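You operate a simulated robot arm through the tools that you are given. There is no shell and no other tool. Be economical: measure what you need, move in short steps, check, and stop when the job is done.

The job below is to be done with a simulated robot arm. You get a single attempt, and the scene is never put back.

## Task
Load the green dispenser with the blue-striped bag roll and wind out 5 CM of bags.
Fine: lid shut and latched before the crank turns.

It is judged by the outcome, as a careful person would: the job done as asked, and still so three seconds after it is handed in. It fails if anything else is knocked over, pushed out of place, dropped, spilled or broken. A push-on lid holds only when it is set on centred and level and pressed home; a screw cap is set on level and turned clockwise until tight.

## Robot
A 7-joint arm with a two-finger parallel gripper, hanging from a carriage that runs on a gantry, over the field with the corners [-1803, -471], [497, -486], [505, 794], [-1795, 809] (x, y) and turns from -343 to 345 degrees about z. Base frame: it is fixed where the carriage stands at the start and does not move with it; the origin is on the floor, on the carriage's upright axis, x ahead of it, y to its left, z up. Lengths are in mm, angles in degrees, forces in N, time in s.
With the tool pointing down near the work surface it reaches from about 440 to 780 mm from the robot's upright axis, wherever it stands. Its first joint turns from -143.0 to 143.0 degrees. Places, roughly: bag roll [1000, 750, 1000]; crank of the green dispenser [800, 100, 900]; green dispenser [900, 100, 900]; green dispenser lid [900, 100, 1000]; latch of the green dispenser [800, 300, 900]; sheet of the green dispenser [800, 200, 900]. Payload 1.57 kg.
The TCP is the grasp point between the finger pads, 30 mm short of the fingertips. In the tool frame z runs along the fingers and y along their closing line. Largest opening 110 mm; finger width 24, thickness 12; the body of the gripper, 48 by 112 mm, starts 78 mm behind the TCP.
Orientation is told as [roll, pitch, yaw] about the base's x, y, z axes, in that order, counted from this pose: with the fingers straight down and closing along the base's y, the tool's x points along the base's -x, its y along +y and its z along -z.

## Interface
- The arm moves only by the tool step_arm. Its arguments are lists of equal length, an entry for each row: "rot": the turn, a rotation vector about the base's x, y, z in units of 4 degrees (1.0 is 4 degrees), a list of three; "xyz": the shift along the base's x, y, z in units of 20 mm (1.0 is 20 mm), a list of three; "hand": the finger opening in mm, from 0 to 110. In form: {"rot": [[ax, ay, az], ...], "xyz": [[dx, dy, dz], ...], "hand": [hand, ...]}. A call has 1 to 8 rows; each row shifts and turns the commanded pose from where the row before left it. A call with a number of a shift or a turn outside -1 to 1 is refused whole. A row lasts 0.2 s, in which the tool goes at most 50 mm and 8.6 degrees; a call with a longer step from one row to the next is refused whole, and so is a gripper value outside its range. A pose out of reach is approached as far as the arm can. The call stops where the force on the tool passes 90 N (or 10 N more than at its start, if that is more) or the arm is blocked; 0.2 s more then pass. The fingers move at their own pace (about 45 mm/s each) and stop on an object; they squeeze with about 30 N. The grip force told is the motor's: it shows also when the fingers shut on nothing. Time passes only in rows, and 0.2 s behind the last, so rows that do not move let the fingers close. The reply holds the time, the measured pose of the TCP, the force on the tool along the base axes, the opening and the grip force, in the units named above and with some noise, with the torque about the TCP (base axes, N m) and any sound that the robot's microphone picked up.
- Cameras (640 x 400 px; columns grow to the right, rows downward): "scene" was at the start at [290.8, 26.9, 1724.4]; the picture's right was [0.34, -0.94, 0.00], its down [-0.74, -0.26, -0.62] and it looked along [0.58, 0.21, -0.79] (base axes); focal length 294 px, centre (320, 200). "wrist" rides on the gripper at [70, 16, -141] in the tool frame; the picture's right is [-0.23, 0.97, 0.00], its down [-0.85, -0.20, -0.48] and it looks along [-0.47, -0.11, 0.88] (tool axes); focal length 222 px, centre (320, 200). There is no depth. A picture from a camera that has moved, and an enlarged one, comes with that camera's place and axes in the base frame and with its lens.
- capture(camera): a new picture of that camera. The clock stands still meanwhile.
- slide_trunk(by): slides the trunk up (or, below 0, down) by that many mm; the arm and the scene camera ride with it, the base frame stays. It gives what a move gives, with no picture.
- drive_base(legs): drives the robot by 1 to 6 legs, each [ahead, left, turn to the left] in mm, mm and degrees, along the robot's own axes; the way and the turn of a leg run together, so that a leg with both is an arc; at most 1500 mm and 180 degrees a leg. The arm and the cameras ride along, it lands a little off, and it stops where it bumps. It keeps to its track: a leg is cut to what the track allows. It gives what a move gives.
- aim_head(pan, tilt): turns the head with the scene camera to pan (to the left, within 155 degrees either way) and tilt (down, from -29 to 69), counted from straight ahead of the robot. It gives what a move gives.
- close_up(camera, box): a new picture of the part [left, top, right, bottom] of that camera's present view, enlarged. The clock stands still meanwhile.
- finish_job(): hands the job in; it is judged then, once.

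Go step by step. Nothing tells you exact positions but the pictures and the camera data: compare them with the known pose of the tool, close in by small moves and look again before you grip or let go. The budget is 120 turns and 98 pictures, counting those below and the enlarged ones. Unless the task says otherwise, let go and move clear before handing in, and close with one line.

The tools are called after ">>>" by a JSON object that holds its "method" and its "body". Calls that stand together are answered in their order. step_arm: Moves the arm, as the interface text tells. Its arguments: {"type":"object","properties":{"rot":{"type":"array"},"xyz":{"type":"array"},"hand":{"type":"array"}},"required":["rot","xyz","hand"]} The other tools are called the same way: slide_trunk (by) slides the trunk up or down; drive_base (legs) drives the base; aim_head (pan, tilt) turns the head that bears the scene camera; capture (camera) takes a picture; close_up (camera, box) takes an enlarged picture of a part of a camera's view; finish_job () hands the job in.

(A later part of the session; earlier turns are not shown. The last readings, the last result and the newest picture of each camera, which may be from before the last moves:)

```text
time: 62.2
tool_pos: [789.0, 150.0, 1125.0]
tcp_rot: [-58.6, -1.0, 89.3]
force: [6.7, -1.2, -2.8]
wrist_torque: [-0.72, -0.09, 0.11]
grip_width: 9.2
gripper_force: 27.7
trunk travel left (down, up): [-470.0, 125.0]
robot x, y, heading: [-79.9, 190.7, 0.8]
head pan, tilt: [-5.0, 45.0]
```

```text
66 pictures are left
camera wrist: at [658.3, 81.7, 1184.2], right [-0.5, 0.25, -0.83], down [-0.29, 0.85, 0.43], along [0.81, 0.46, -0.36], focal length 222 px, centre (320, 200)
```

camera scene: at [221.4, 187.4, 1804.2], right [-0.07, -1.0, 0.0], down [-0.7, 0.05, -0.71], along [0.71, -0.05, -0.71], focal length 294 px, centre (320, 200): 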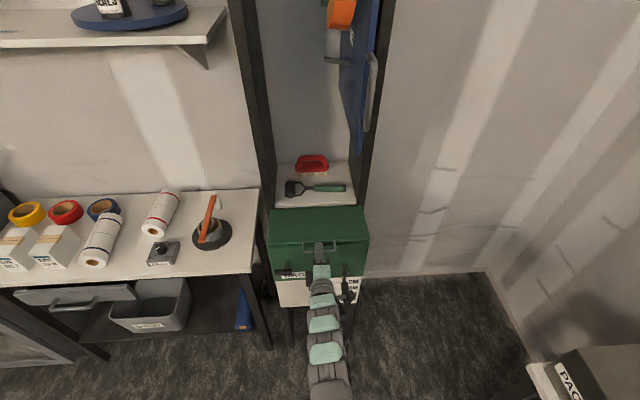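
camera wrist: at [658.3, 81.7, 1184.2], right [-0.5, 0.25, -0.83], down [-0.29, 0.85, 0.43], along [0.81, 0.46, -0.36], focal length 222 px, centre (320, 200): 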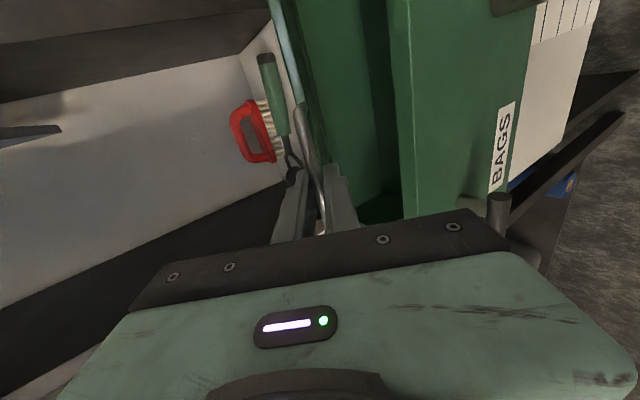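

>>> {"method": "step_arm", "body": {"rot": [[0, 1, 0], [0, 1, 0], [0, 1, 0], [0, 1, 0], [0, 1, 0], [0, 1, 0], [0, 1, 0], [0, 1, 0]], "xyz": [[0.42, 0, 0.62], [0.46, 0, 0.59], [0.5, 0, 0.56], [0.54, 0, 0.52], [0.575, 0, 0.48], [0.61, 0, 0.44], [0.64, 0, 0.4], [0.66, 0, 0.35]], "hand": [2, 2, 2, 2, 2, 2, 2, 2]}}

>>> {"method": "capture", "body": {"camera": "wrist"}}

```text
time: 64.0
tool_pos: [864.2, 150.2, 1201.2]
tcp_rot: [-30.7, -0.5, 88.8]
force: [-10.5, -0.8, 19.1]
wrist_torque: [-0.34, -0.02, 0.55]
grip_width: 9.8
gripper_force: 27.5
out of reach, approached as far as the arm can: row 8
trunk travel left (down, up): [-470.0, 125.0]
robot x, y, heading: [-80.2, 188.9, 0.9]
head pan, tilt: [-5.0, 45.0]
```

```text
65 pictures are left
camera wrist: at [775.9, 81.3, 1313.7], right [-0.83, 0.25, -0.5], down [-0.06, 0.85, 0.52], along [0.55, 0.46, -0.69], focal length 222 px, centre (320, 200)
```

wrist: 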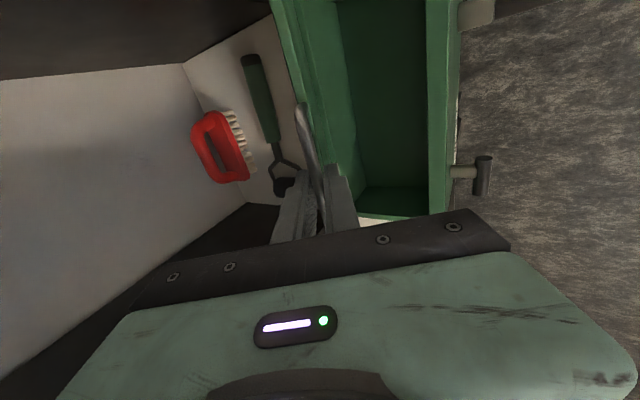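

Near the reach limit; I'll loosen to a cage around the bar and keep pushing without further tilt.

>>> {"method": "step_arm", "body": {"rot": [[0, 0, 0], [0, -0.5, 0], [0, -1, 0], [0, -1, 0], [0, -1, 0]], "xyz": [[0, 0, 0], [0.6, 0, 0.32], [0.68, 0, 0.27], [0.7, 0, 0.23], [0.7, 0, 0.18]], "hand": [15, 15, 15, 15, 15]}}

>>> {"method": "capture", "body": {"camera": "wrist"}}

>>> {"method": "capture", "body": {"camera": "scene"}}

```text
time: 65.2
tool_pos: [909.5, 147.2, 1216.1]
tcp_rot: [-44.3, -0.8, 88.8]
force: [0.2, -0.3, 0.5]
wrist_torque: [0.04, -0.02, 0.08]
grip_width: 15.1
gripper_force: 0.0
out of reach, approached as far as the arm can: row 5
trunk travel left (down, up): [-470.0, 125.0]
robot x, y, heading: [-78.6, 191.3, 0.8]
head pan, tilt: [-5.0, 45.0]
```

```text
64 pictures are left
camera wrist: at [796.6, 78.5, 1304.8], right [-0.69, 0.25, -0.68], down [-0.17, 0.85, 0.49], along [0.7, 0.46, -0.54], focal length 222 px, centre (320, 200)
```

wrist: 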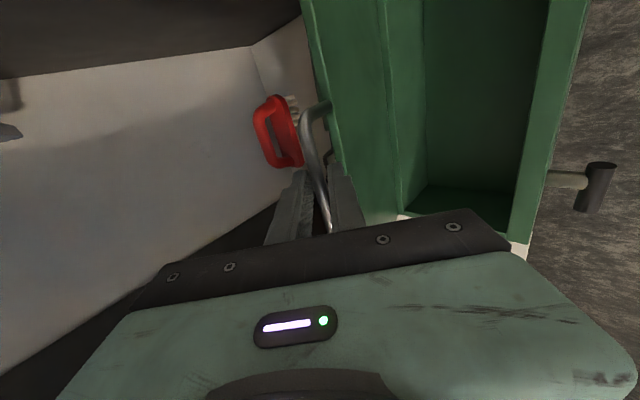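

```text
63 pictures are left
camera scene: at [220.6, 186.8, 1804.0], right [-0.07, -1.0, 0.0], down [-0.71, 0.05, -0.71], along [0.71, -0.05, -0.71], focal length 294 px, centre (320, 200)
```

scene: 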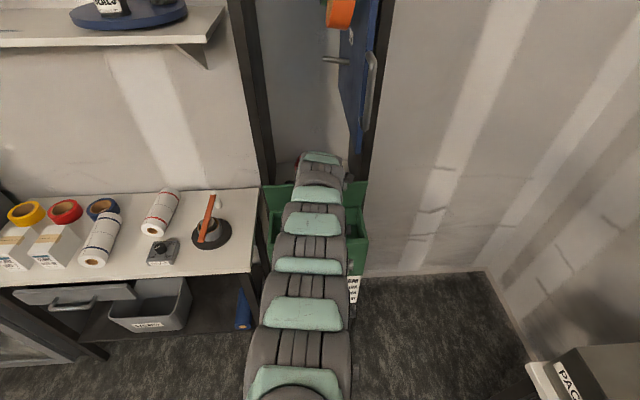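

>>> {"method": "drive_base", "body": {"legs": [[60, 0, 0]]}}

>>> {"method": "capture", "body": {"camera": "wrist"}}

```text
time: 66.2
tool_pos: [970.4, 148.8, 1217.6]
tcp_rot: [-44.6, -0.8, 89.0]
force: [0.7, -0.8, 0.4]
wrist_torque: [-0.02, -0.01, 0.0]
grip_width: 15.4
gripper_force: 0.2
trunk travel left (down, up): [-470.0, 125.0]
robot x, y, heading: [-19.8, 187.0, 1.1]
head pan, tilt: [-5.0, 45.0]
```

```text
62 pictures are left
camera wrist: at [858.4, 80.7, 1306.1], right [-0.69, 0.25, -0.68], down [-0.18, 0.85, 0.49], along [0.7, 0.46, -0.54], focal length 222 px, centre (320, 200)
```

wrist: 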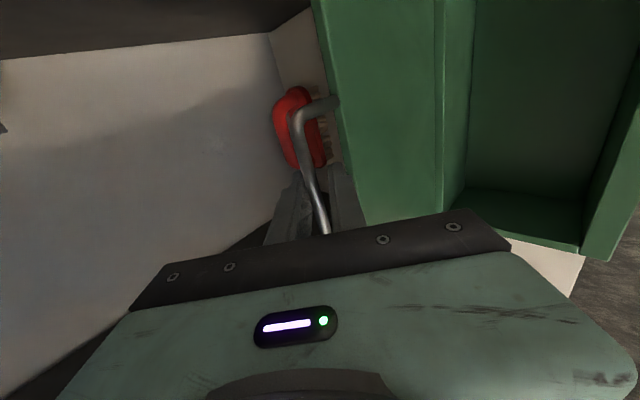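

>>> {"method": "drive_base", "body": {"legs": [[35, 0, 0]]}}

>>> {"method": "capture", "body": {"camera": "wrist"}}

```text
time: 67.0
tool_pos: [1000.5, 148.5, 1212.1]
tcp_rot: [-44.2, -0.8, 89.0]
force: [-7.4, -0.8, -16.9]
wrist_torque: [-0.21, -0.51, 0.1]
grip_width: 29.8
gripper_force: 8.6
trunk travel left (down, up): [-470.0, 125.0]
robot x, y, heading: [12.3, 191.3, 0.8]
head pan, tilt: [-5.0, 45.0]
```

```text
61 pictures are left
camera wrist: at [889.3, 80.6, 1301.7], right [-0.69, 0.25, -0.68], down [-0.17, 0.85, 0.49], along [0.7, 0.46, -0.55], focal length 222 px, centre (320, 200)
```

wrist: 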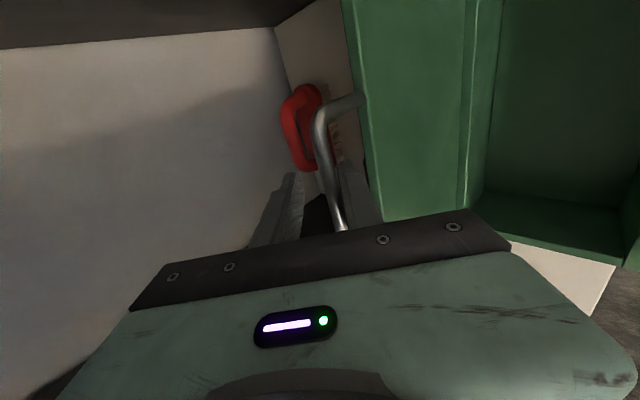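

The lid has met its stop at roughly 95–100°. I'll open and retract along the finger axis, then check it stays.

>>> {"method": "step_arm", "body": {"rot": [[0, 0, 0], [0, 0, 0], [0, 0, 0], [0, 0, 0], [0, 0, 0], [0, 0, 0], [0, 0, 0], [0, 0, 0]], "xyz": [[0, 0, 0], [0, 0, 0], [-0.7, 0, 0.7], [-0.7, 0, 0.7], [-0.7, 0, 0.7], [-1, 0, 0.7], [-1, 0, 0], [-1, 0, 0]], "hand": [50, 50, 50, 50, 50, 50, 50, 50]}}

>>> {"method": "capture", "body": {"camera": "wrist"}}

```text
time: 68.8
tool_pos: [924.5, 150.0, 1271.1]
tcp_rot: [-44.2, -0.8, 88.9]
force: [-0.2, 0.3, -0.7]
wrist_torque: [0.02, 0.0, -0.02]
grip_width: 50.1
gripper_force: 0.1
out of reach, approached as far as the arm can: row 8
trunk travel left (down, up): [-470.0, 125.0]
robot x, y, heading: [13.7, 189.5, 0.7]
head pan, tilt: [-5.0, 45.0]
```

```text
60 pictures are left
camera wrist: at [812.4, 82.3, 1360.1], right [-0.69, 0.25, -0.68], down [-0.17, 0.85, 0.49], along [0.7, 0.46, -0.55], focal length 222 px, centre (320, 200)
```

wrist: 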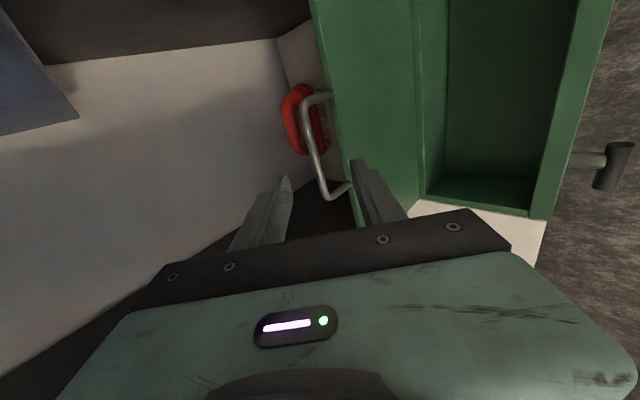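

Lid stays up. I'll back the base away and look inside the body.

>>> {"method": "drive_base", "body": {"legs": [[-350, 0, 0]]}}

>>> {"method": "aim_head", "body": {"pan": -2, "tilt": 48}}

>>> {"method": "capture", "body": {"camera": "scene"}}

```text
time: 71.1
tool_pos: [579.8, 149.6, 1271.6]
tcp_rot: [-44.3, -0.8, 89.1]
force: [-0.4, -0.2, 0.0]
wrist_torque: [0.03, 0.04, 0.03]
grip_width: 50.3
gripper_force: 0.1
trunk travel left (down, up): [-470.0, 125.0]
robot x, y, heading: [-329.3, 182.9, 1.3]
head pan, tilt: [-5.0, 45.0]
```

```text
time: 71.7
tool_pos: [579.9, 149.7, 1270.7]
tcp_rot: [-44.3, -0.8, 89.2]
force: [-0.1, -0.2, -0.8]
wrist_torque: [0.03, -0.01, -0.03]
grip_width: 50.1
gripper_force: 0.1
trunk travel left (down, up): [-470.0, 125.0]
robot x, y, heading: [-330.3, 187.5, 1.0]
head pan, tilt: [-2.0, 48.0]
```

```text
59 pictures are left
camera scene: at [-31.5, 188.8, 1799.8], right [-0.02, -1.0, 0.0], down [-0.74, 0.01, -0.67], along [0.67, -0.01, -0.74], focal length 294 px, centre (320, 200)
```

scene: 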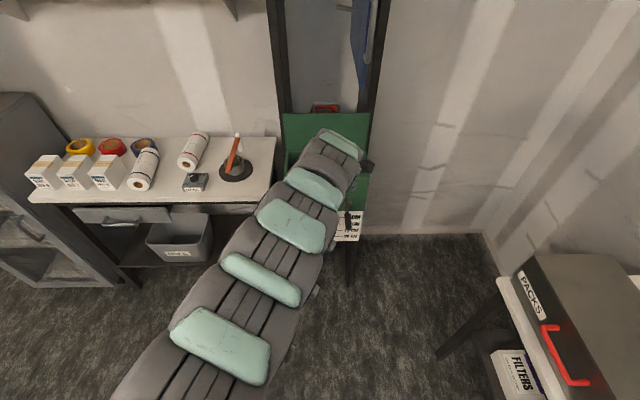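

The arm hides the body, but the lid is upright. I'll fold the tool to point down while retracting.

>>> {"method": "step_arm", "body": {"rot": [[0, 0, 0], [0, 0, 0], [0, 0, 0], [0, 0, 0], [0, 1, 0], [0, 1, 0], [0, 1, 0], [0, 1, 0]], "xyz": [[-1, 0, 0], [-1, 0, 0], [-1, 0, 0], [-1, 0, 0], [-1, 0, 0], [-1, 0, 0], [-1, 0, 0], [-1, 0, 0]], "hand": [50, 50, 50, 50, 50, 50, 50, 50]}}

>>> {"method": "step_arm", "body": {"rot": [[0, 1, 0], [0, 1, 0], [0, 1, 0], [0, 1, 0], [0, 1, 0], [0, 1, 0], [0, 1, 0], [0, 0, 0]], "xyz": [[-0.5, 0, 0], [-0.5, 0, 0], [-0.5, 0, 0], [-0.5, 0, 0], [-0.5, 0, 0], [-0.5, 0, 0], [-0.5, 0, 0], [0, 0, 0]], "hand": [50, 50, 50, 50, 50, 50, 50, 50]}}

>>> {"method": "capture", "body": {"camera": "scene"}}

```text
time: 73.5
tool_pos: [506.8, 163.9, 1281.1]
tcp_rot: [-28.2, -0.4, 89.1]
force: [-0.1, 0.3, 0.0]
wrist_torque: [-0.01, -0.02, 0.0]
grip_width: 50.1
gripper_force: 0.0
out of reach, approached as far as the arm can: row 1, 2, 3, 4, 5
trunk travel left (down, up): [-470.0, 125.0]
robot x, y, heading: [-331.6, 181.7, 1.1]
head pan, tilt: [-2.0, 48.0]
```

```text
time: 75.3
tool_pos: [438.2, 165.6, 1279.4]
tcp_rot: [-0.2, 0.0, 88.8]
force: [0.1, -0.9, -0.7]
wrist_torque: [0.02, -0.01, 0.02]
grip_width: 50.0
gripper_force: 0.1
trunk travel left (down, up): [-470.0, 125.0]
robot x, y, heading: [-324.7, 188.1, 1.1]
head pan, tilt: [-2.0, 48.0]
```

```text
58 pictures are left
camera scene: at [-31.5, 188.8, 1799.8], right [-0.02, -1.0, 0.0], down [-0.74, 0.01, -0.67], along [0.67, -0.01, -0.74], focal length 294 px, centre (320, 200)
```

scene: 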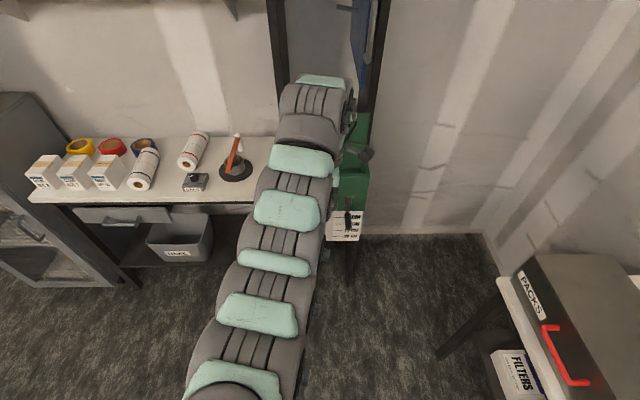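

>>> {"method": "drive_base", "body": {"legs": [[0, 560, 0], [350, 0, 0]]}}

>>> {"method": "aim_head", "body": {"pan": 15, "tilt": 60}}

>>> {"method": "capture", "body": {"camera": "scene"}}

>>> {"method": "capture", "body": {"camera": "wrist"}}

```text
time: 80.4
tool_pos: [773.8, 729.9, 1278.9]
tcp_rot: [-0.3, 0.0, 88.5]
force: [-0.8, -0.1, -0.2]
wrist_torque: [0.03, 0.02, -0.01]
grip_width: 50.1
gripper_force: 0.1
trunk travel left (down, up): [-470.0, 125.0]
robot x, y, heading: [1.1, 753.8, 0.8]
head pan, tilt: [-2.0, 48.0]
```

```text
time: 81.2
tool_pos: [775.3, 728.4, 1280.9]
tcp_rot: [-0.3, 0.0, 88.5]
force: [-0.4, 0.5, -0.3]
wrist_torque: [-0.01, -0.01, 0.0]
grip_width: 50.3
gripper_force: 0.1
trunk travel left (down, up): [-470.0, 125.0]
robot x, y, heading: [6.3, 752.2, 0.8]
head pan, tilt: [15.0, 60.0]
```

```text
57 pictures are left
camera scene: at [289.0, 775.0, 1784.6], right [0.27, -0.96, 0.0], down [-0.83, -0.23, -0.5], along [0.48, 0.14, -0.87], focal length 294 px, centre (320, 200)
```

scene: 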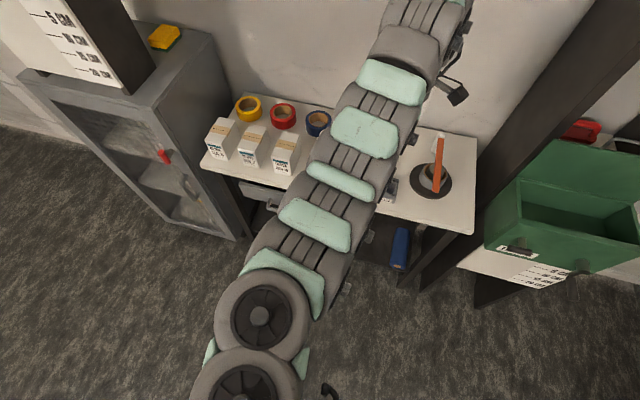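

```text
56 pictures are left
camera wrist: at [754.7, 660.2, 1421.4], right [-0.97, 0.25, 0.0], down [0.22, 0.85, 0.48], along [0.12, 0.46, -0.88], focal length 222 px, centre (320, 200)
```

wrist: 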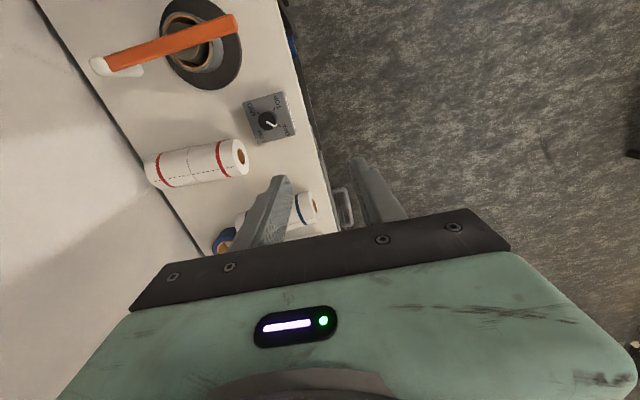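

>>> {"method": "step_arm", "body": {"rot": [[0, 0, -1], [0, 0, -1], [0, 0, -1], [0, 0, -1], [0, 0, -1], [0, 0, -1], [0, 0, -1], [0, 0, -1]], "xyz": [[0, 0, 0], [0, 0, 0], [0, 0, 0], [0, 0, 0], [-0.5, 0, 0], [-0.5, 0, 0], [-0.5, 0, 0], [-0.5, 0, 0]], "hand": [110, 110, 110, 110, 110, 110, 110, 110]}}

>>> {"method": "step_arm", "body": {"rot": [[0, 0, -1], [0, 0, -1], [0, 0, -1], [0, 0, -1], [0, 0, -1], [0, 0, -1], [0, 0, -1], [0, 0, -1]], "xyz": [[0, 0.5, 0], [0, 0.5, 0], [0, 0.5, 0], [0, 0.5, 0], [0, 0.5, 0], [0, 0.5, 0], [0, 0.5, 0], [0, 0.5, 0]], "hand": [110, 110, 110, 110, 110, 110, 110, 110]}}

>>> {"method": "capture", "body": {"camera": "wrist"}}

```text
time: 83.0
tool_pos: [733.0, 731.4, 1280.1]
tcp_rot: [-0.3, -0.1, 56.6]
force: [0.2, -0.3, -0.1]
wrist_torque: [0.0, -0.02, -0.01]
grip_width: 109.8
gripper_force: 0.1
trunk travel left (down, up): [-470.0, 125.0]
robot x, y, heading: [4.2, 749.1, 0.7]
head pan, tilt: [15.0, 60.0]
```

```text
time: 84.8
tool_pos: [732.8, 809.9, 1281.5]
tcp_rot: [-0.3, 0.0, 24.4]
force: [-0.4, 0.0, -0.4]
wrist_torque: [0.01, 0.06, 0.0]
grip_width: 109.9
gripper_force: 0.0
trunk travel left (down, up): [-470.0, 125.0]
robot x, y, heading: [4.1, 754.9, 0.9]
head pan, tilt: [15.0, 60.0]
```

```text
55 pictures are left
camera wrist: at [663.2, 796.3, 1421.5], right [-0.2, 0.98, 0.0], down [0.86, 0.18, 0.48], along [0.47, 0.09, -0.88], focal length 222 px, centre (320, 200)
```

wrist: 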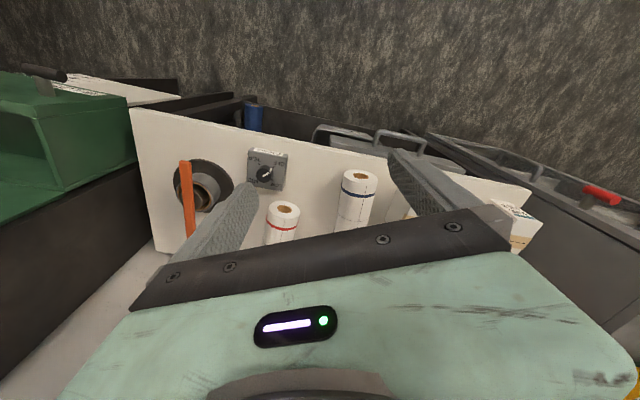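

Roll estimate: axis from (854, 940) to (1061, 959), heading ≈5°, z ≈ 923. I'll drive closer and rotate to yaw ≈5° above it to look.

>>> {"method": "drive_base", "body": {"legs": [[240, 25, 0]]}}

>>> {"method": "step_arm", "body": {"rot": [[0, 0, -1], [0, 0, -1], [0, 0, -1], [0, 0, -1], [0, 0, -0.8], [0, 0, 0], [0, 0, 0], [0, 0, 0]], "xyz": [[-0.3, 0.8, -1], [-0.3, 0.8, -1], [-0.3, 0.8, -1], [0, 0.8, -1], [0, 0.8, -1], [0, 0.8, -1], [0, 0.6, -1], [0, 0, -1]], "hand": [110, 110, 110, 110, 110, 110, 110, 110]}}

>>> {"method": "capture", "body": {"camera": "wrist"}}

>>> {"method": "capture", "body": {"camera": "scene"}}

```text
time: 86.6
tool_pos: [974.4, 837.9, 1279.7]
tcp_rot: [-0.2, 0.1, 24.7]
force: [0.4, 0.1, -0.5]
wrist_torque: [0.03, 0.01, -0.02]
grip_width: 110.1
gripper_force: 0.1
trunk travel left (down, up): [-470.0, 125.0]
robot x, y, heading: [243.1, 778.4, 0.9]
head pan, tilt: [15.0, 60.0]
```

```text
time: 88.4
tool_pos: [958.3, 948.8, 1120.2]
tcp_rot: [-0.3, -0.1, 5.5]
force: [-0.1, -0.2, 0.4]
wrist_torque: [-0.05, -0.02, -0.01]
grip_width: 109.9
gripper_force: 0.0
trunk travel left (down, up): [-470.0, 125.0]
robot x, y, heading: [249.4, 781.5, 0.9]
head pan, tilt: [15.0, 60.0]
```

```text
54 pictures are left
camera wrist: at [886.3, 959.6, 1260.5], right [0.13, 0.99, 0.0], down [0.87, -0.12, 0.48], along [0.48, -0.07, -0.88], focal length 222 px, centre (320, 200)
```

wrist: 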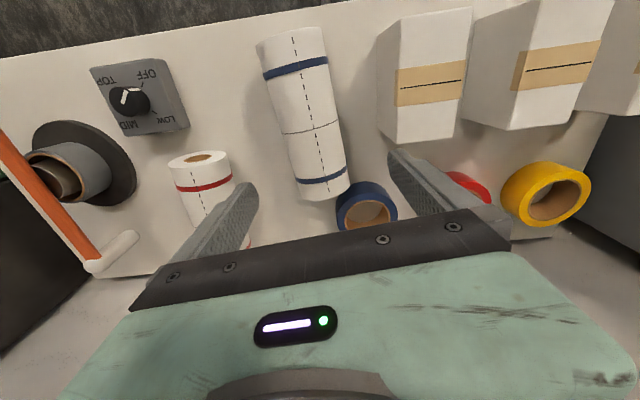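

```text
53 pictures are left
camera scene: at [529.7, 803.6, 1784.5], right [0.27, -0.96, 0.0], down [-0.83, -0.24, -0.5], along [0.48, 0.14, -0.87], focal length 294 px, centre (320, 200)
```

scene: 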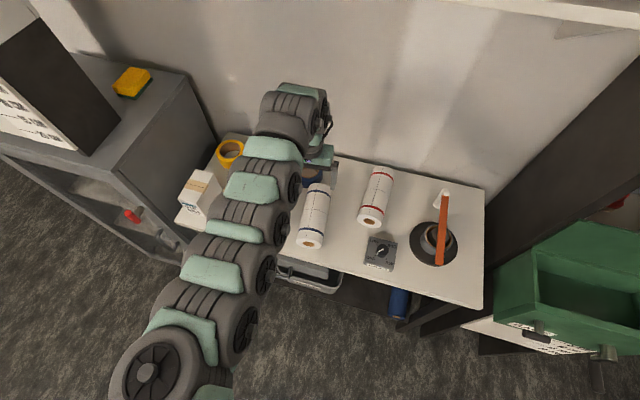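

The wrist view puts the roll centre near (948, 937), heading ≈4°, diameter ≈80 mm. I'll shift there and descend partway to verify.

>>> {"method": "step_arm", "body": {"rot": [[0, 0, -0.35], [0, 0, 0], [0, 0, 0], [0, 0, 0], [0, 0, 0], [0, 0, 0]], "xyz": [[-0.5, -0.6, -0.5], [0, 0, -1], [0, 0, -1], [0, 0, -1], [0, 0, -1], [0, 0, 0]], "hand": [100, 100, 100, 100, 100, 100]}}

>>> {"method": "capture", "body": {"camera": "wrist"}}

```text
time: 89.8
tool_pos: [945.8, 934.5, 1029.7]
tcp_rot: [-0.3, 0.0, 4.0]
force: [0.6, 0.0, -0.4]
wrist_torque: [0.03, -0.01, 0.04]
grip_width: 100.2
gripper_force: 0.1
trunk travel left (down, up): [-470.0, 125.0]
robot x, y, heading: [243.7, 782.1, 1.3]
head pan, tilt: [15.0, 60.0]
```

```text
52 pictures are left
camera wrist: at [875.5, 946.8, 1170.4], right [0.16, 0.99, 0.0], down [0.87, -0.14, 0.48], along [0.47, -0.08, -0.88], focal length 222 px, centre (320, 200)
```

wrist: 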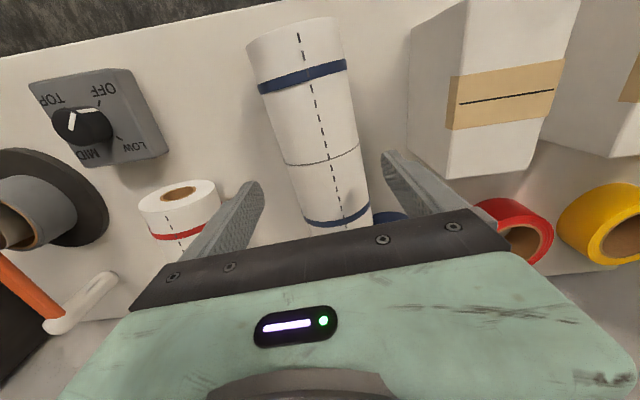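

Well aligned. Descending to grip height.

>>> {"method": "step_arm", "body": {"rot": [[0, 0, 0], [0, 0, 0], [0, 0, 0], [0, 0, 0], [0, 0, 0], [0, 0, 0]], "xyz": [[-0.4, 0, -1], [0, 0, -1], [0, 0, -1], [0, 0, -1], [0, 0, -1], [0, 0, 0]], "hand": [100, 100, 100, 100, 100, 100]}}

>>> {"method": "capture", "body": {"camera": "wrist"}}

```text
time: 91.2
tool_pos: [938.7, 934.8, 929.5]
tcp_rot: [-0.1, 0.0, 4.1]
force: [-15.2, -3.1, 30.7]
wrist_torque: [1.53, 0.63, 0.84]
grip_width: 98.2
gripper_force: 0.0
trunk travel left (down, up): [-470.0, 125.0]
robot x, y, heading: [243.5, 781.0, 1.0]
head pan, tilt: [15.0, 60.0]
```

```text
51 pictures are left
camera wrist: at [867.4, 945.7, 1071.2], right [0.16, 0.99, 0.0], down [0.87, -0.14, 0.48], along [0.47, -0.08, -0.88], focal length 222 px, centre (320, 200)
```

wrist: 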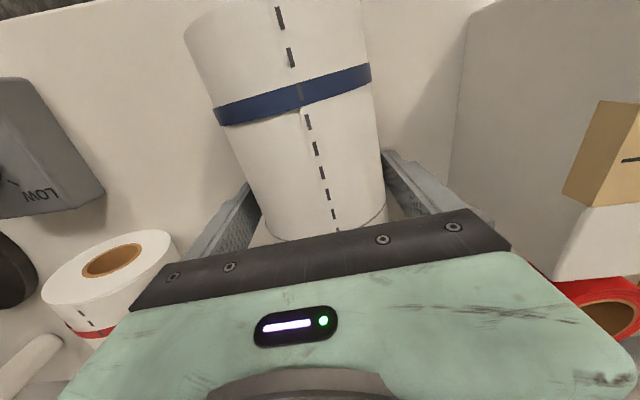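

There's contact at the left (+y) fingertip. I'll lift slightly and inspect.

>>> {"method": "step_arm", "body": {"rot": [[0, 0, 0], [0, 0, 0]], "xyz": [[0, 0, 0.6], [0, 0, 0]], "hand": [100, 100]}}

>>> {"method": "close_up", "body": {"camera": "wrist", "box": [340, 100, 540, 230]}}

>>> {"method": "close_up", "body": {"camera": "scene", "box": [170, 80, 400, 270]}}

```text
time: 91.8
tool_pos: [938.3, 934.4, 942.1]
tcp_rot: [-0.3, -0.1, 4.2]
force: [0.6, -0.3, -0.5]
wrist_torque: [0.0, -0.01, 0.0]
grip_width: 100.0
gripper_force: 0.1
trunk travel left (down, up): [-470.0, 125.0]
robot x, y, heading: [247.5, 784.0, 0.7]
head pan, tilt: [15.0, 60.0]
```

```text
3.08 times, centred on (440, 165) of wrist
camera zoom: at [867.0, 946.2, 1082.9], right [0.16, 0.99, 0.0], down [0.87, -0.14, 0.48], along [0.47, -0.08, -0.88], focal length 684 px, centre (-49, 308)
```

zoom: 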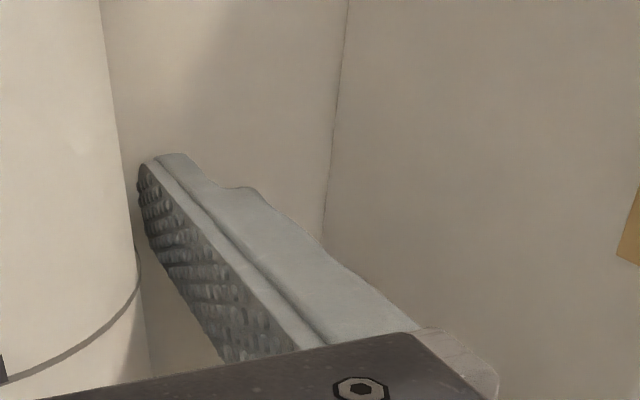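

```text
2.11 times, centred on (285, 175) of scene
camera zoom: at [529.8, 803.7, 1784.4], right [0.27, -0.96, 0.0], down [-0.83, -0.24, -0.5], along [0.48, 0.14, -0.87], focal length 618 px, centre (394, 253)
```

zoom: 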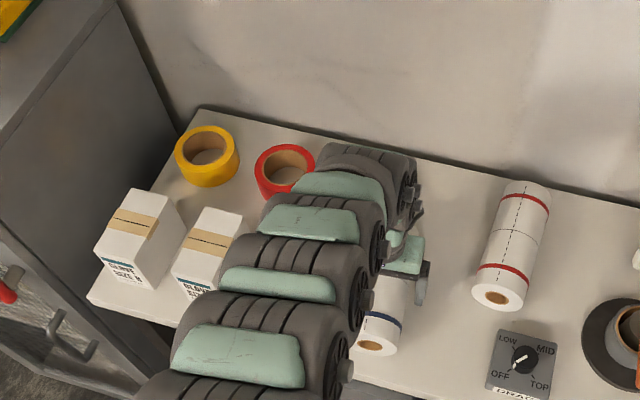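

The contact was the bench itself (top ≈ 898). Current height 942 is about the roll's axis, so I close here.

>>> {"method": "step_arm", "body": {"rot": [[0, 0, 0], [0, 0, 0], [0, 0, 0], [0, 0, 0]], "xyz": [[0, 0, 0], [0, 0, 0], [0, 0, 0], [0, 0, 0]], "hand": [50, 50, 50, 50]}}

>>> {"method": "step_arm", "body": {"rot": [[0, 0, 0], [0, 0, 0], [0, 0, 0], [0, 0, 0]], "xyz": [[0, 0, 0.5], [0, 0, 0.5], [0, 0, 1], [0, 0, 1]], "hand": [50, 50, 50, 50]}}

>>> {"method": "capture", "body": {"camera": "wrist"}}

```text
time: 92.8
tool_pos: [938.5, 933.9, 943.2]
tcp_rot: [-0.4, 0.0, 4.1]
force: [-0.4, 0.1, 0.4]
wrist_torque: [0.0, -0.07, 0.06]
grip_width: 79.3
gripper_force: 30.2
trunk travel left (down, up): [-470.0, 125.0]
robot x, y, heading: [246.3, 781.3, 0.7]
head pan, tilt: [15.0, 60.0]
```

```text
time: 93.8
tool_pos: [937.2, 934.1, 1003.8]
tcp_rot: [-0.3, 0.0, 4.0]
force: [-0.5, 0.1, -2.9]
wrist_torque: [0.01, -0.02, -0.01]
grip_width: 79.1
gripper_force: 30.2
trunk travel left (down, up): [-470.0, 125.0]
robot x, y, heading: [244.9, 781.8, 1.1]
head pan, tilt: [15.0, 60.0]
```

```text
48 pictures are left
camera wrist: at [866.7, 946.2, 1144.7], right [0.16, 0.99, 0.0], down [0.87, -0.14, 0.48], along [0.47, -0.08, -0.88], focal length 222 px, centre (320, 200)
```

wrist: 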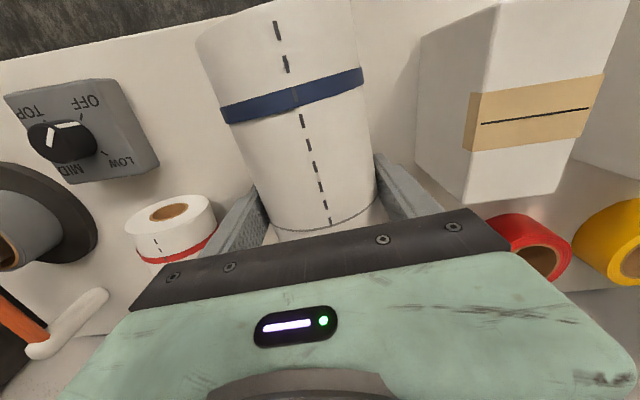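

Roll held at its middle (79 mm, ~2.4 N). Lifting clear, backing off, then going across to the dispenser while yawing to lay the roll along y.

>>> {"method": "step_arm", "body": {"rot": [[0, 0, 0], [0, 0, 0], [0, 0, 0], [0, 0, 0], [0, 0, 0], [0, 0, 0], [0, 0, 0], [0, 0, 0]], "xyz": [[0, 0, 1], [0, 0, 1], [0, 0, 1], [0, 0, 1], [0, 0, 1], [0, 0, 1], [0, 0, 1], [0, 0, 1]], "hand": [50, 50, 50, 50, 50, 50, 50, 50]}}

>>> {"method": "drive_base", "body": {"legs": [[-350, 0, 0], [0, -690, 0]]}}

>>> {"method": "step_arm", "body": {"rot": [[0, 0, 1], [0, 0, 1], [0, 0, 1], [0, 0, 1], [0, 0, 1], [0, 0, 1], [0, 0, 1], [0, 0, 1]], "xyz": [[0, -0.5, 0], [0, -0.5, 0], [0, -0.5, 0], [0, -0.5, 0], [0, -0.5, 0], [0, -0.5, 0], [0, -0.5, 0], [0, -0.5, 0]], "hand": [50, 50, 50, 50, 50, 50, 50, 50]}}

>>> {"method": "step_arm", "body": {"rot": [[0, 0, 1], [0, 0, 1], [0, 0, 1], [0, 0, 1], [0, 0, 1], [0, 0, 1], [0, 0, 1], [0, 0, 1]], "xyz": [[0, 0, 0], [0, 0, 0], [0, 0, 0], [0, 0, 0], [0, 0, 0], [0, 0, 0], [0, 0, 0], [0, 0, 0]], "hand": [50, 50, 50, 50, 50, 50, 50, 50]}}

>>> {"method": "step_arm", "body": {"rot": [[0, 0, 1], [0, 0, 1], [0, 0, 1], [0, 0, 1], [0, 0, 1], [0, 0, 0.5], [0, 0, 0]], "xyz": [[0, 0, 0], [0, 0, 0], [0, 0, 0], [0, 0, 0], [0, 0, 0], [0, 0, 0], [0, 0, 0]], "hand": [50, 50, 50, 50, 50, 50, 50]}}

```text
time: 95.6
tool_pos: [936.8, 935.3, 1161.5]
tcp_rot: [-0.3, 0.2, 4.0]
force: [-0.2, -0.2, -3.1]
wrist_torque: [0.01, -0.01, -0.02]
grip_width: 79.5
gripper_force: 29.8
trunk travel left (down, up): [-470.0, 125.0]
robot x, y, heading: [246.5, 781.8, 1.0]
head pan, tilt: [15.0, 60.0]
```

```text
time: 101.2
tool_pos: [596.0, 257.4, 1161.7]
tcp_rot: [-0.3, 0.2, 3.4]
force: [-0.4, 0.5, -3.6]
wrist_torque: [0.03, -0.05, -0.01]
grip_width: 78.9
gripper_force: 30.1
trunk travel left (down, up): [-470.0, 125.0]
robot x, y, heading: [-97.3, 113.3, -0.0]
head pan, tilt: [15.0, 60.0]
```

```text
time: 103.0
tool_pos: [610.8, 178.1, 1158.9]
tcp_rot: [-0.3, 0.3, 35.6]
force: [0.2, 0.6, -2.3]
wrist_torque: [0.02, 0.0, 0.01]
grip_width: 79.1
gripper_force: 30.3
out of reach, approached as far as the arm can: row 2, 4, 6
trunk travel left (down, up): [-470.0, 125.0]
robot x, y, heading: [-97.5, 111.7, 0.3]
head pan, tilt: [15.0, 60.0]
```

```text
time: 104.8
tool_pos: [612.2, 179.8, 1158.1]
tcp_rot: [-0.2, 0.2, 67.5]
force: [0.4, -0.1, -3.3]
wrist_torque: [-0.03, 0.03, 0.0]
grip_width: 78.9
gripper_force: 29.4
out of reach, approached as far as the arm can: row 1
trunk travel left (down, up): [-470.0, 125.0]
robot x, y, heading: [-97.0, 108.4, 0.3]
head pan, tilt: [15.0, 60.0]
```

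```text
time: 106.3
tool_pos: [612.1, 180.0, 1159.7]
tcp_rot: [-0.1, 0.2, 89.5]
force: [1.0, 0.7, -3.3]
wrist_torque: [-0.03, 0.01, -0.01]
grip_width: 79.0
gripper_force: 30.2
trunk travel left (down, up): [-470.0, 125.0]
robot x, y, heading: [-97.4, 106.2, 0.3]
head pan, tilt: [15.0, 60.0]
```

>>> {"method": "aim_head", "body": {"pan": 0, "tilt": 48}}

>>> {"method": "capture", "body": {"camera": "scene"}}

>>> {"method": "capture", "body": {"camera": "wrist"}}

```text
time: 107.1
tool_pos: [610.9, 181.6, 1158.6]
tcp_rot: [-0.2, 0.2, 89.4]
force: [-0.5, 1.0, -3.1]
wrist_torque: [0.03, -0.03, 0.02]
grip_width: 78.9
gripper_force: 29.8
trunk travel left (down, up): [-470.0, 125.0]
robot x, y, heading: [-97.4, 106.9, 0.3]
head pan, tilt: [0.0, 48.0]
```

```text
47 pictures are left
camera scene: at [201.1, 113.1, 1799.7], right [0.01, -1.0, 0.0], down [-0.74, 0.0, -0.67], along [0.67, 0.0, -0.74], focal length 294 px, centre (320, 200)
```

scene: 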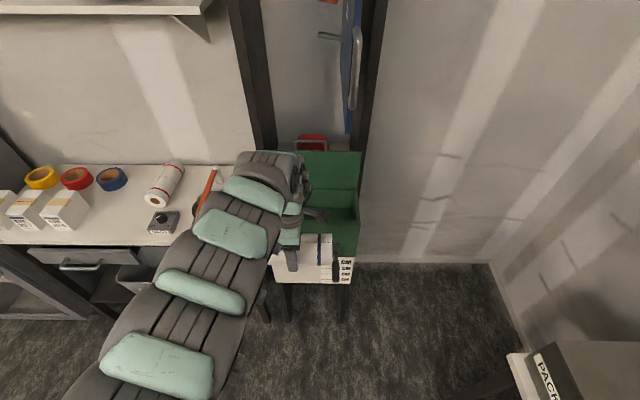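

```text
46 pictures are left
camera wrist: at [594.0, 112.2, 1300.4], right [-0.97, 0.24, 0.0], down [0.21, 0.86, 0.48], along [0.11, 0.46, -0.88], focal length 222 px, centre (320, 200)
```

wrist: 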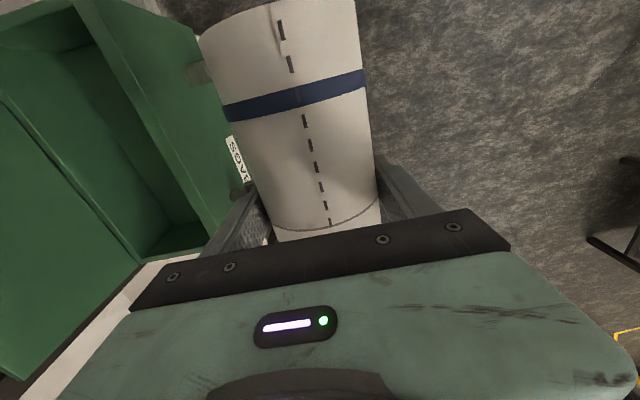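

>>> {"method": "drive_base", "body": {"legs": [[0, 300, 0]]}}

>>> {"method": "aim_head", "body": {"pan": -24, "tilt": 50}}

>>> {"method": "close_up", "body": {"camera": "scene", "box": [220, 100, 440, 280]}}

```text
time: 109.2
tool_pos: [611.0, 483.8, 1159.5]
tcp_rot: [0.0, 0.2, 89.2]
force: [-0.1, -0.2, -2.6]
wrist_torque: [-0.05, -0.02, -0.01]
grip_width: 78.9
gripper_force: 29.9
trunk travel left (down, up): [-470.0, 125.0]
robot x, y, heading: [-98.0, 416.3, 0.2]
head pan, tilt: [0.0, 48.0]
```

```text
time: 110.1
tool_pos: [611.1, 482.8, 1159.7]
tcp_rot: [-0.1, 0.2, 89.2]
force: [0.1, -0.5, -2.8]
wrist_torque: [0.01, -0.02, 0.0]
grip_width: 78.7
gripper_force: 30.0
trunk travel left (down, up): [-470.0, 125.0]
robot x, y, heading: [-99.5, 414.0, 0.2]
head pan, tilt: [-24.0, 50.0]
```

```text
2.22 times, centred on (330, 190) of scene
camera zoom: at [192.0, 386.3, 1797.0], right [-0.41, -0.91, 0.0], down [-0.7, 0.31, -0.64], along [0.59, -0.26, -0.77], focal length 653 px, centre (298, 222)
```

zoom: 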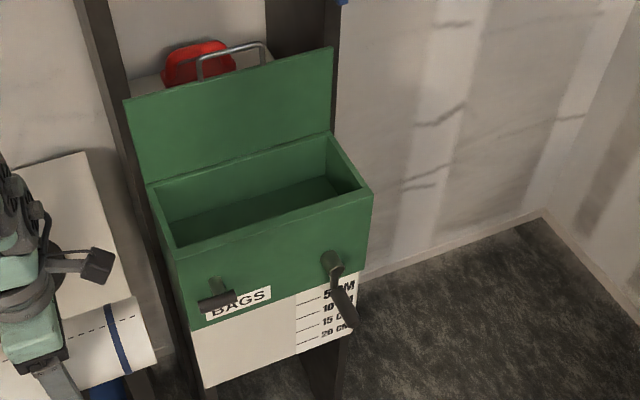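

>>> {"method": "close_up", "body": {"camera": "scene", "box": [265, 140, 355, 220]}}

```text
5.00 times, centred on (310, 180) of scene
camera zoom: at [192.0, 386.3, 1797.0], right [-0.41, -0.91, 0.0], down [-0.7, 0.31, -0.64], along [0.59, -0.26, -0.77], focal length 1469 px, centre (370, 300)
```

zoom: 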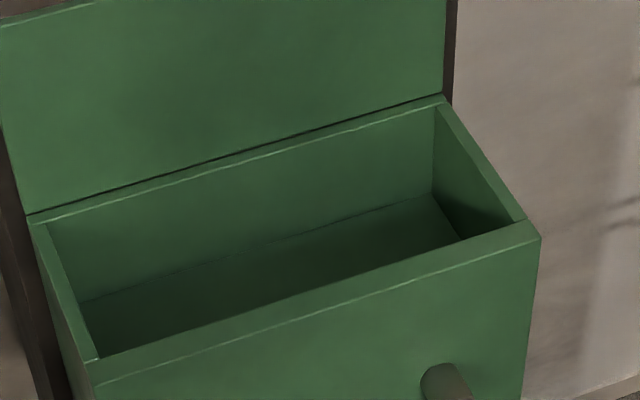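

Cavity spans roughly x 834–960, y −8–298, floor ≈ 912; roll goes in lying along y at x ≈ 896. Driving over it.

>>> {"method": "drive_base", "body": {"legs": [[0, -337, 0], [270, 0, 0]]}}

>>> {"method": "capture", "body": {"camera": "wrist"}}

```text
time: 113.8
tool_pos: [884.0, 138.5, 1158.4]
tcp_rot: [-0.1, 0.1, 89.0]
force: [0.6, 0.6, -2.6]
wrist_torque: [0.0, 0.03, 0.0]
grip_width: 78.6
gripper_force: 30.1
trunk travel left (down, up): [-470.0, 125.0]
robot x, y, heading: [174.3, 72.0, -0.4]
head pan, tilt: [-24.0, 50.0]
```

```text
43 pictures are left
camera wrist: at [866.5, 70.8, 1300.4], right [-0.97, 0.24, 0.0], down [0.21, 0.85, 0.48], along [0.12, 0.46, -0.88], focal length 222 px, centre (320, 200)
```

wrist: 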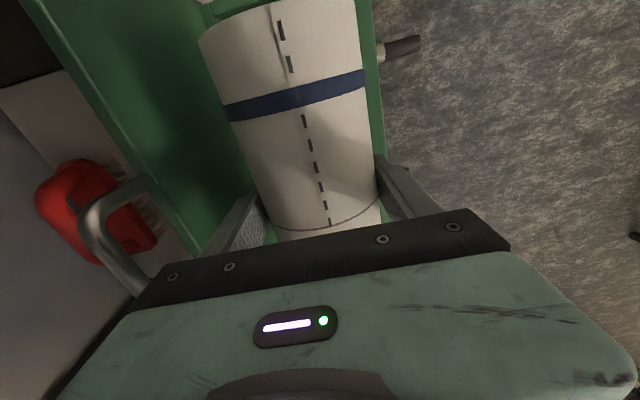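

>>> {"method": "step_arm", "body": {"rot": [[0, 0, 0], [0, 0, 0], [0, 0, 0], [0, 0, 0], [0, 0, 0]], "xyz": [[0, 0.4, -1], [0, 0, -1], [0, 0, -1], [0, 0, -1], [0, 0, -0.3]], "hand": [50, 50, 50, 50, 50]}}

>>> {"method": "capture", "body": {"camera": "wrist"}}

>>> {"method": "aim_head", "body": {"pan": 5, "tilt": 62}}

>>> {"method": "capture", "body": {"camera": "scene"}}

```text
time: 115.0
tool_pos: [886.2, 146.2, 1073.0]
tcp_rot: [-0.1, 0.3, 89.0]
force: [-0.5, -0.4, -3.5]
wrist_torque: [-0.04, 0.02, 0.02]
grip_width: 79.0
gripper_force: 30.4
trunk travel left (down, up): [-470.0, 125.0]
robot x, y, heading: [175.7, 74.8, -0.1]
head pan, tilt: [-24.0, 50.0]
```

```text
42 pictures are left
camera wrist: at [868.0, 78.1, 1214.9], right [-0.97, 0.25, 0.0], down [0.21, 0.85, 0.47], along [0.12, 0.46, -0.88], focal length 222 px, centre (320, 200)
```

wrist: 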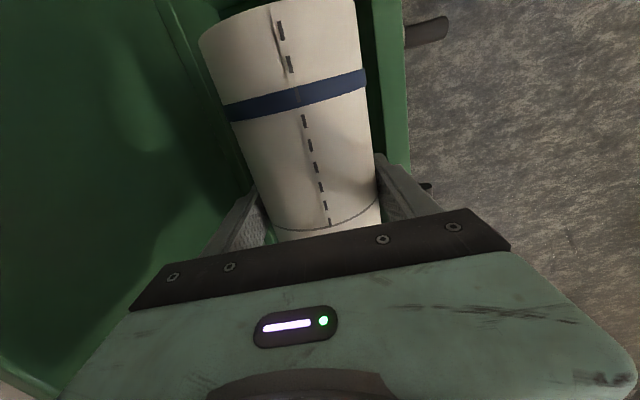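

```text
time: 116.0
tool_pos: [886.8, 147.3, 1074.0]
tcp_rot: [0.0, 0.3, 88.9]
force: [-0.4, -0.5, -3.5]
wrist_torque: [-0.03, 0.0, -0.04]
grip_width: 78.8
gripper_force: 30.5
trunk travel left (down, up): [-470.0, 125.0]
robot x, y, heading: [175.2, 74.2, -0.4]
head pan, tilt: [5.0, 62.0]
```

```text
41 pictures are left
camera scene: at [459.0, 80.6, 1782.2], right [0.08, -1.0, 0.0], down [-0.88, -0.07, -0.47], along [0.47, 0.04, -0.88], focal length 294 px, centre (320, 200)
```

scene: 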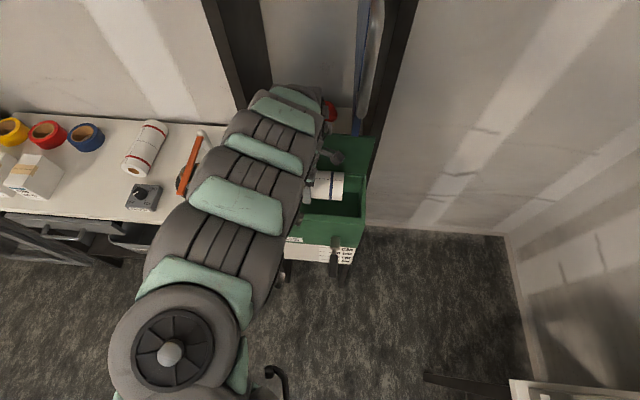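

>>> {"method": "close_up", "body": {"camera": "wrist", "box": [120, 0, 280, 200]}}

>>> {"method": "close_up", "body": {"camera": "wrist", "box": [340, 0, 500, 200]}}

>>> {"method": "close_up", "body": {"camera": "scene", "box": [280, 110, 400, 260]}}

```text
2.00 times, centred on (200, 100) of wrist
camera zoom: at [868.0, 78.5, 1215.2], right [-0.97, 0.24, 0.0], down [0.21, 0.85, 0.47], along [0.12, 0.46, -0.88], focal length 444 px, centre (560, 400)
```

zoom: 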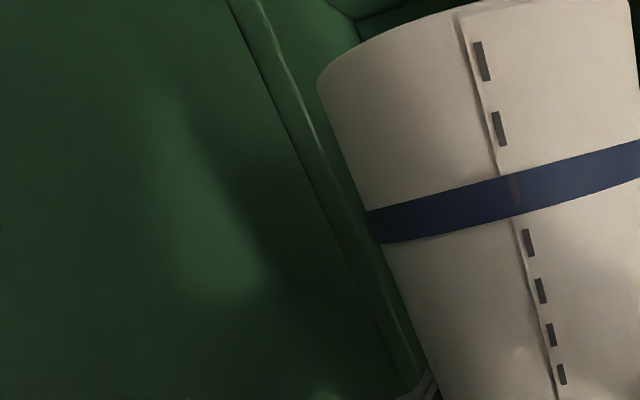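

```text
2.00 times, centred on (420, 100) of wrist
camera zoom: at [868.0, 78.5, 1215.2], right [-0.97, 0.24, 0.0], down [0.21, 0.85, 0.47], along [0.12, 0.46, -0.88], focal length 444 px, centre (120, 400)
```

zoom: 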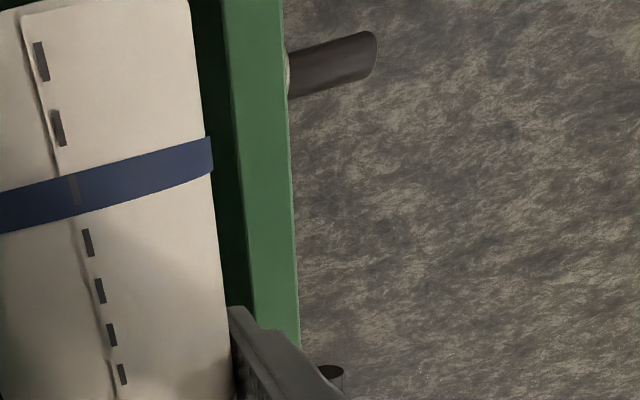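

```text
2.67 times, centred on (340, 185) of scene
camera zoom: at [459.0, 80.6, 1782.2], right [0.08, -1.0, 0.0], down [-0.88, -0.07, -0.47], along [0.47, 0.04, -0.88], focal length 783 px, centre (267, 240)
```

zoom: 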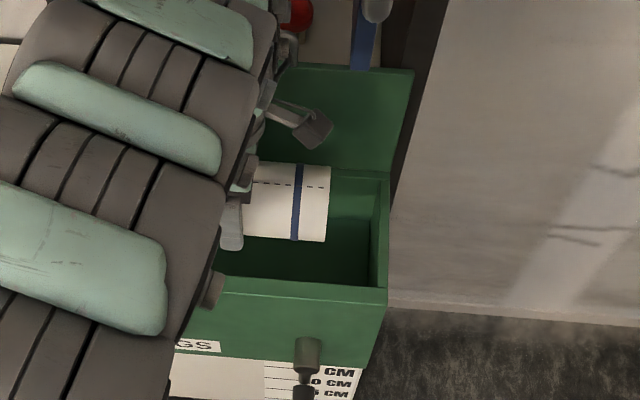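

Clearance checks out: cavity inner faces at x ≈ 820 and 965, so centre ≈ 893. Lowering in.

>>> {"method": "step_arm", "body": {"rot": [[0, 0, 0.25], [0, 0, 0], [0, 0, 0], [0, 0, 0], [0, 0, 0], [0, 0, 0]], "xyz": [[0.3, 0, 0], [0, 0, -1], [0, 0, -1], [0, 0, -1], [0, 0, -1], [0, 0, -1]], "hand": [50, 50, 50, 50, 50, 50]}}

>>> {"method": "capture", "body": {"camera": "wrist"}}

```text
time: 117.4
tool_pos: [890.7, 147.2, 971.9]
tcp_rot: [-0.1, 0.2, 89.9]
force: [0.7, 0.2, -2.4]
wrist_torque: [-0.01, 0.02, -0.01]
grip_width: 78.8
gripper_force: 29.8
trunk travel left (down, up): [-470.0, 125.0]
robot x, y, heading: [173.2, 74.9, -0.2]
head pan, tilt: [5.0, 62.0]
```

```text
37 pictures are left
camera wrist: at [873.7, 78.2, 1113.7], right [-0.97, 0.23, 0.0], down [0.2, 0.86, 0.48], along [0.11, 0.46, -0.88], focal length 222 px, centre (320, 200)
```

wrist: 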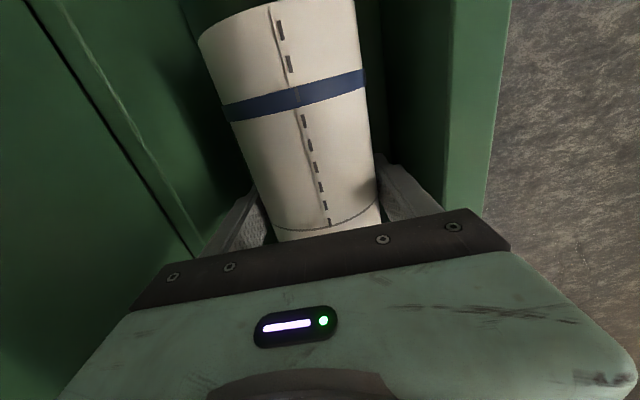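

Inside the cavity with clearance. Lowering slowly to the floor.

>>> {"method": "step_arm", "body": {"rot": [[0, 0, 0], [0, 0, 0], [0, 0, 0], [0, 0, 0], [0, 0, 0]], "xyz": [[0, 0, -0.2], [0, 0, -0.2], [0, 0, -0.2], [0, 0, -0.1], [0, 0, 0]], "hand": [50, 50, 50, 50, 50]}}

```text
time: 118.6
tool_pos: [890.6, 147.6, 958.6]
tcp_rot: [-0.1, 0.3, 90.1]
force: [0.1, 0.2, -3.0]
wrist_torque: [0.01, -0.03, 0.02]
grip_width: 79.0
gripper_force: 30.2
trunk travel left (down, up): [-470.0, 125.0]
robot x, y, heading: [177.6, 73.4, -0.3]
head pan, tilt: [5.0, 62.0]
```

>>> {"method": "step_arm", "body": {"rot": [[0, 0, 0], [0, 0, 0], [0, 0, 0], [0, 0, 0], [0, 0, 0], [0, 0, 0]], "xyz": [[0, 0, -0.15], [0, 0, -0.15], [0, 0, -0.15], [0, 0, -0.15], [0, 0, -0.15], [0, 0, 0]], "hand": [50, 50, 50, 50, 50, 50]}}

```text
time: 120.0
tool_pos: [894.4, 148.1, 946.9]
tcp_rot: [-0.5, 0.2, 90.0]
force: [5.5, -0.5, 22.0]
wrist_torque: [0.01, -0.03, 0.01]
grip_width: 78.7
gripper_force: 29.7
trunk travel left (down, up): [-470.0, 125.0]
robot x, y, heading: [177.6, 75.4, 0.1]
head pan, tilt: [5.0, 62.0]
```

The roll is on the floor of the cavity. Opening slightly and rising out.

>>> {"method": "step_arm", "body": {"rot": [[0, 0, 0], [0, 0, 0], [0, 0, 0], [0, 0, 0], [0, 0, 0], [0, 0, 0]], "xyz": [[0, 0, 0.1], [0, 0, 0], [0, 0, 0], [0, 0, 0.5], [0, 0, 1], [0, 0, 1]], "hand": [92, 92, 92, 92, 92, 92]}}

>>> {"method": "capture", "body": {"camera": "wrist"}}

>>> {"method": "step_arm", "body": {"rot": [[0, 0, 0], [0, 0, 0], [0, 0, 0], [0, 0, 0], [0, 0, 0], [0, 0, 0], [0, 0, 0], [0, 0, 0]], "xyz": [[0, 0, 1], [0, 0, 1], [0, 0, 1], [0, 0, 1], [0, 0, 1], [0, 0, 1], [0, 0, 1], [0, 0, 1]], "hand": [92, 92, 92, 92, 92, 92, 92, 92]}}

>>> {"method": "capture", "body": {"camera": "wrist"}}

```text
time: 121.4
tool_pos: [891.6, 148.5, 996.0]
tcp_rot: [0.0, 0.2, 89.9]
force: [0.2, -1.4, -0.4]
wrist_torque: [0.01, -0.01, -0.02]
grip_width: 91.8
gripper_force: 0.0
trunk travel left (down, up): [-470.0, 125.0]
robot x, y, heading: [173.3, 73.0, -0.0]
head pan, tilt: [5.0, 62.0]
```

```text
36 pictures are left
camera wrist: at [874.2, 79.2, 1136.9], right [-0.97, 0.23, 0.0], down [0.2, 0.86, 0.48], along [0.11, 0.46, -0.88], focal length 222 px, centre (320, 200)
```

wrist: 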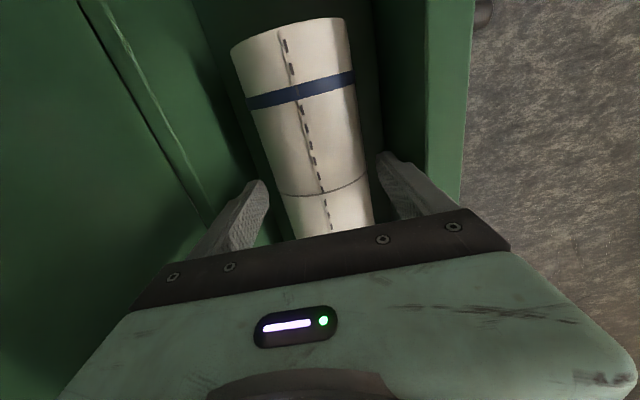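

```text
time: 123.2
tool_pos: [887.3, 147.9, 1157.1]
tcp_rot: [-0.1, 0.1, 90.1]
force: [-0.2, -0.1, -0.4]
wrist_torque: [-0.02, 0.0, 0.0]
grip_width: 92.1
gripper_force: 0.0
trunk travel left (down, up): [-470.0, 125.0]
robot x, y, heading: [174.6, 74.7, -0.4]
head pan, tilt: [5.0, 62.0]
```

```text
35 pictures are left
camera wrist: at [870.6, 80.1, 1298.8], right [-0.97, 0.23, 0.0], down [0.2, 0.86, 0.48], along [0.11, 0.46, -0.88], focal length 222 px, centre (320, 200)
```

wrist: 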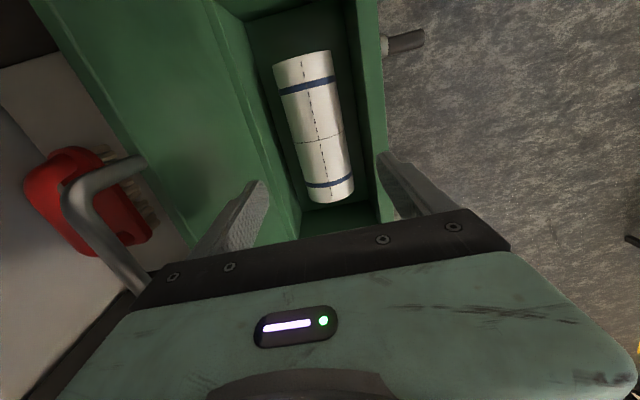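

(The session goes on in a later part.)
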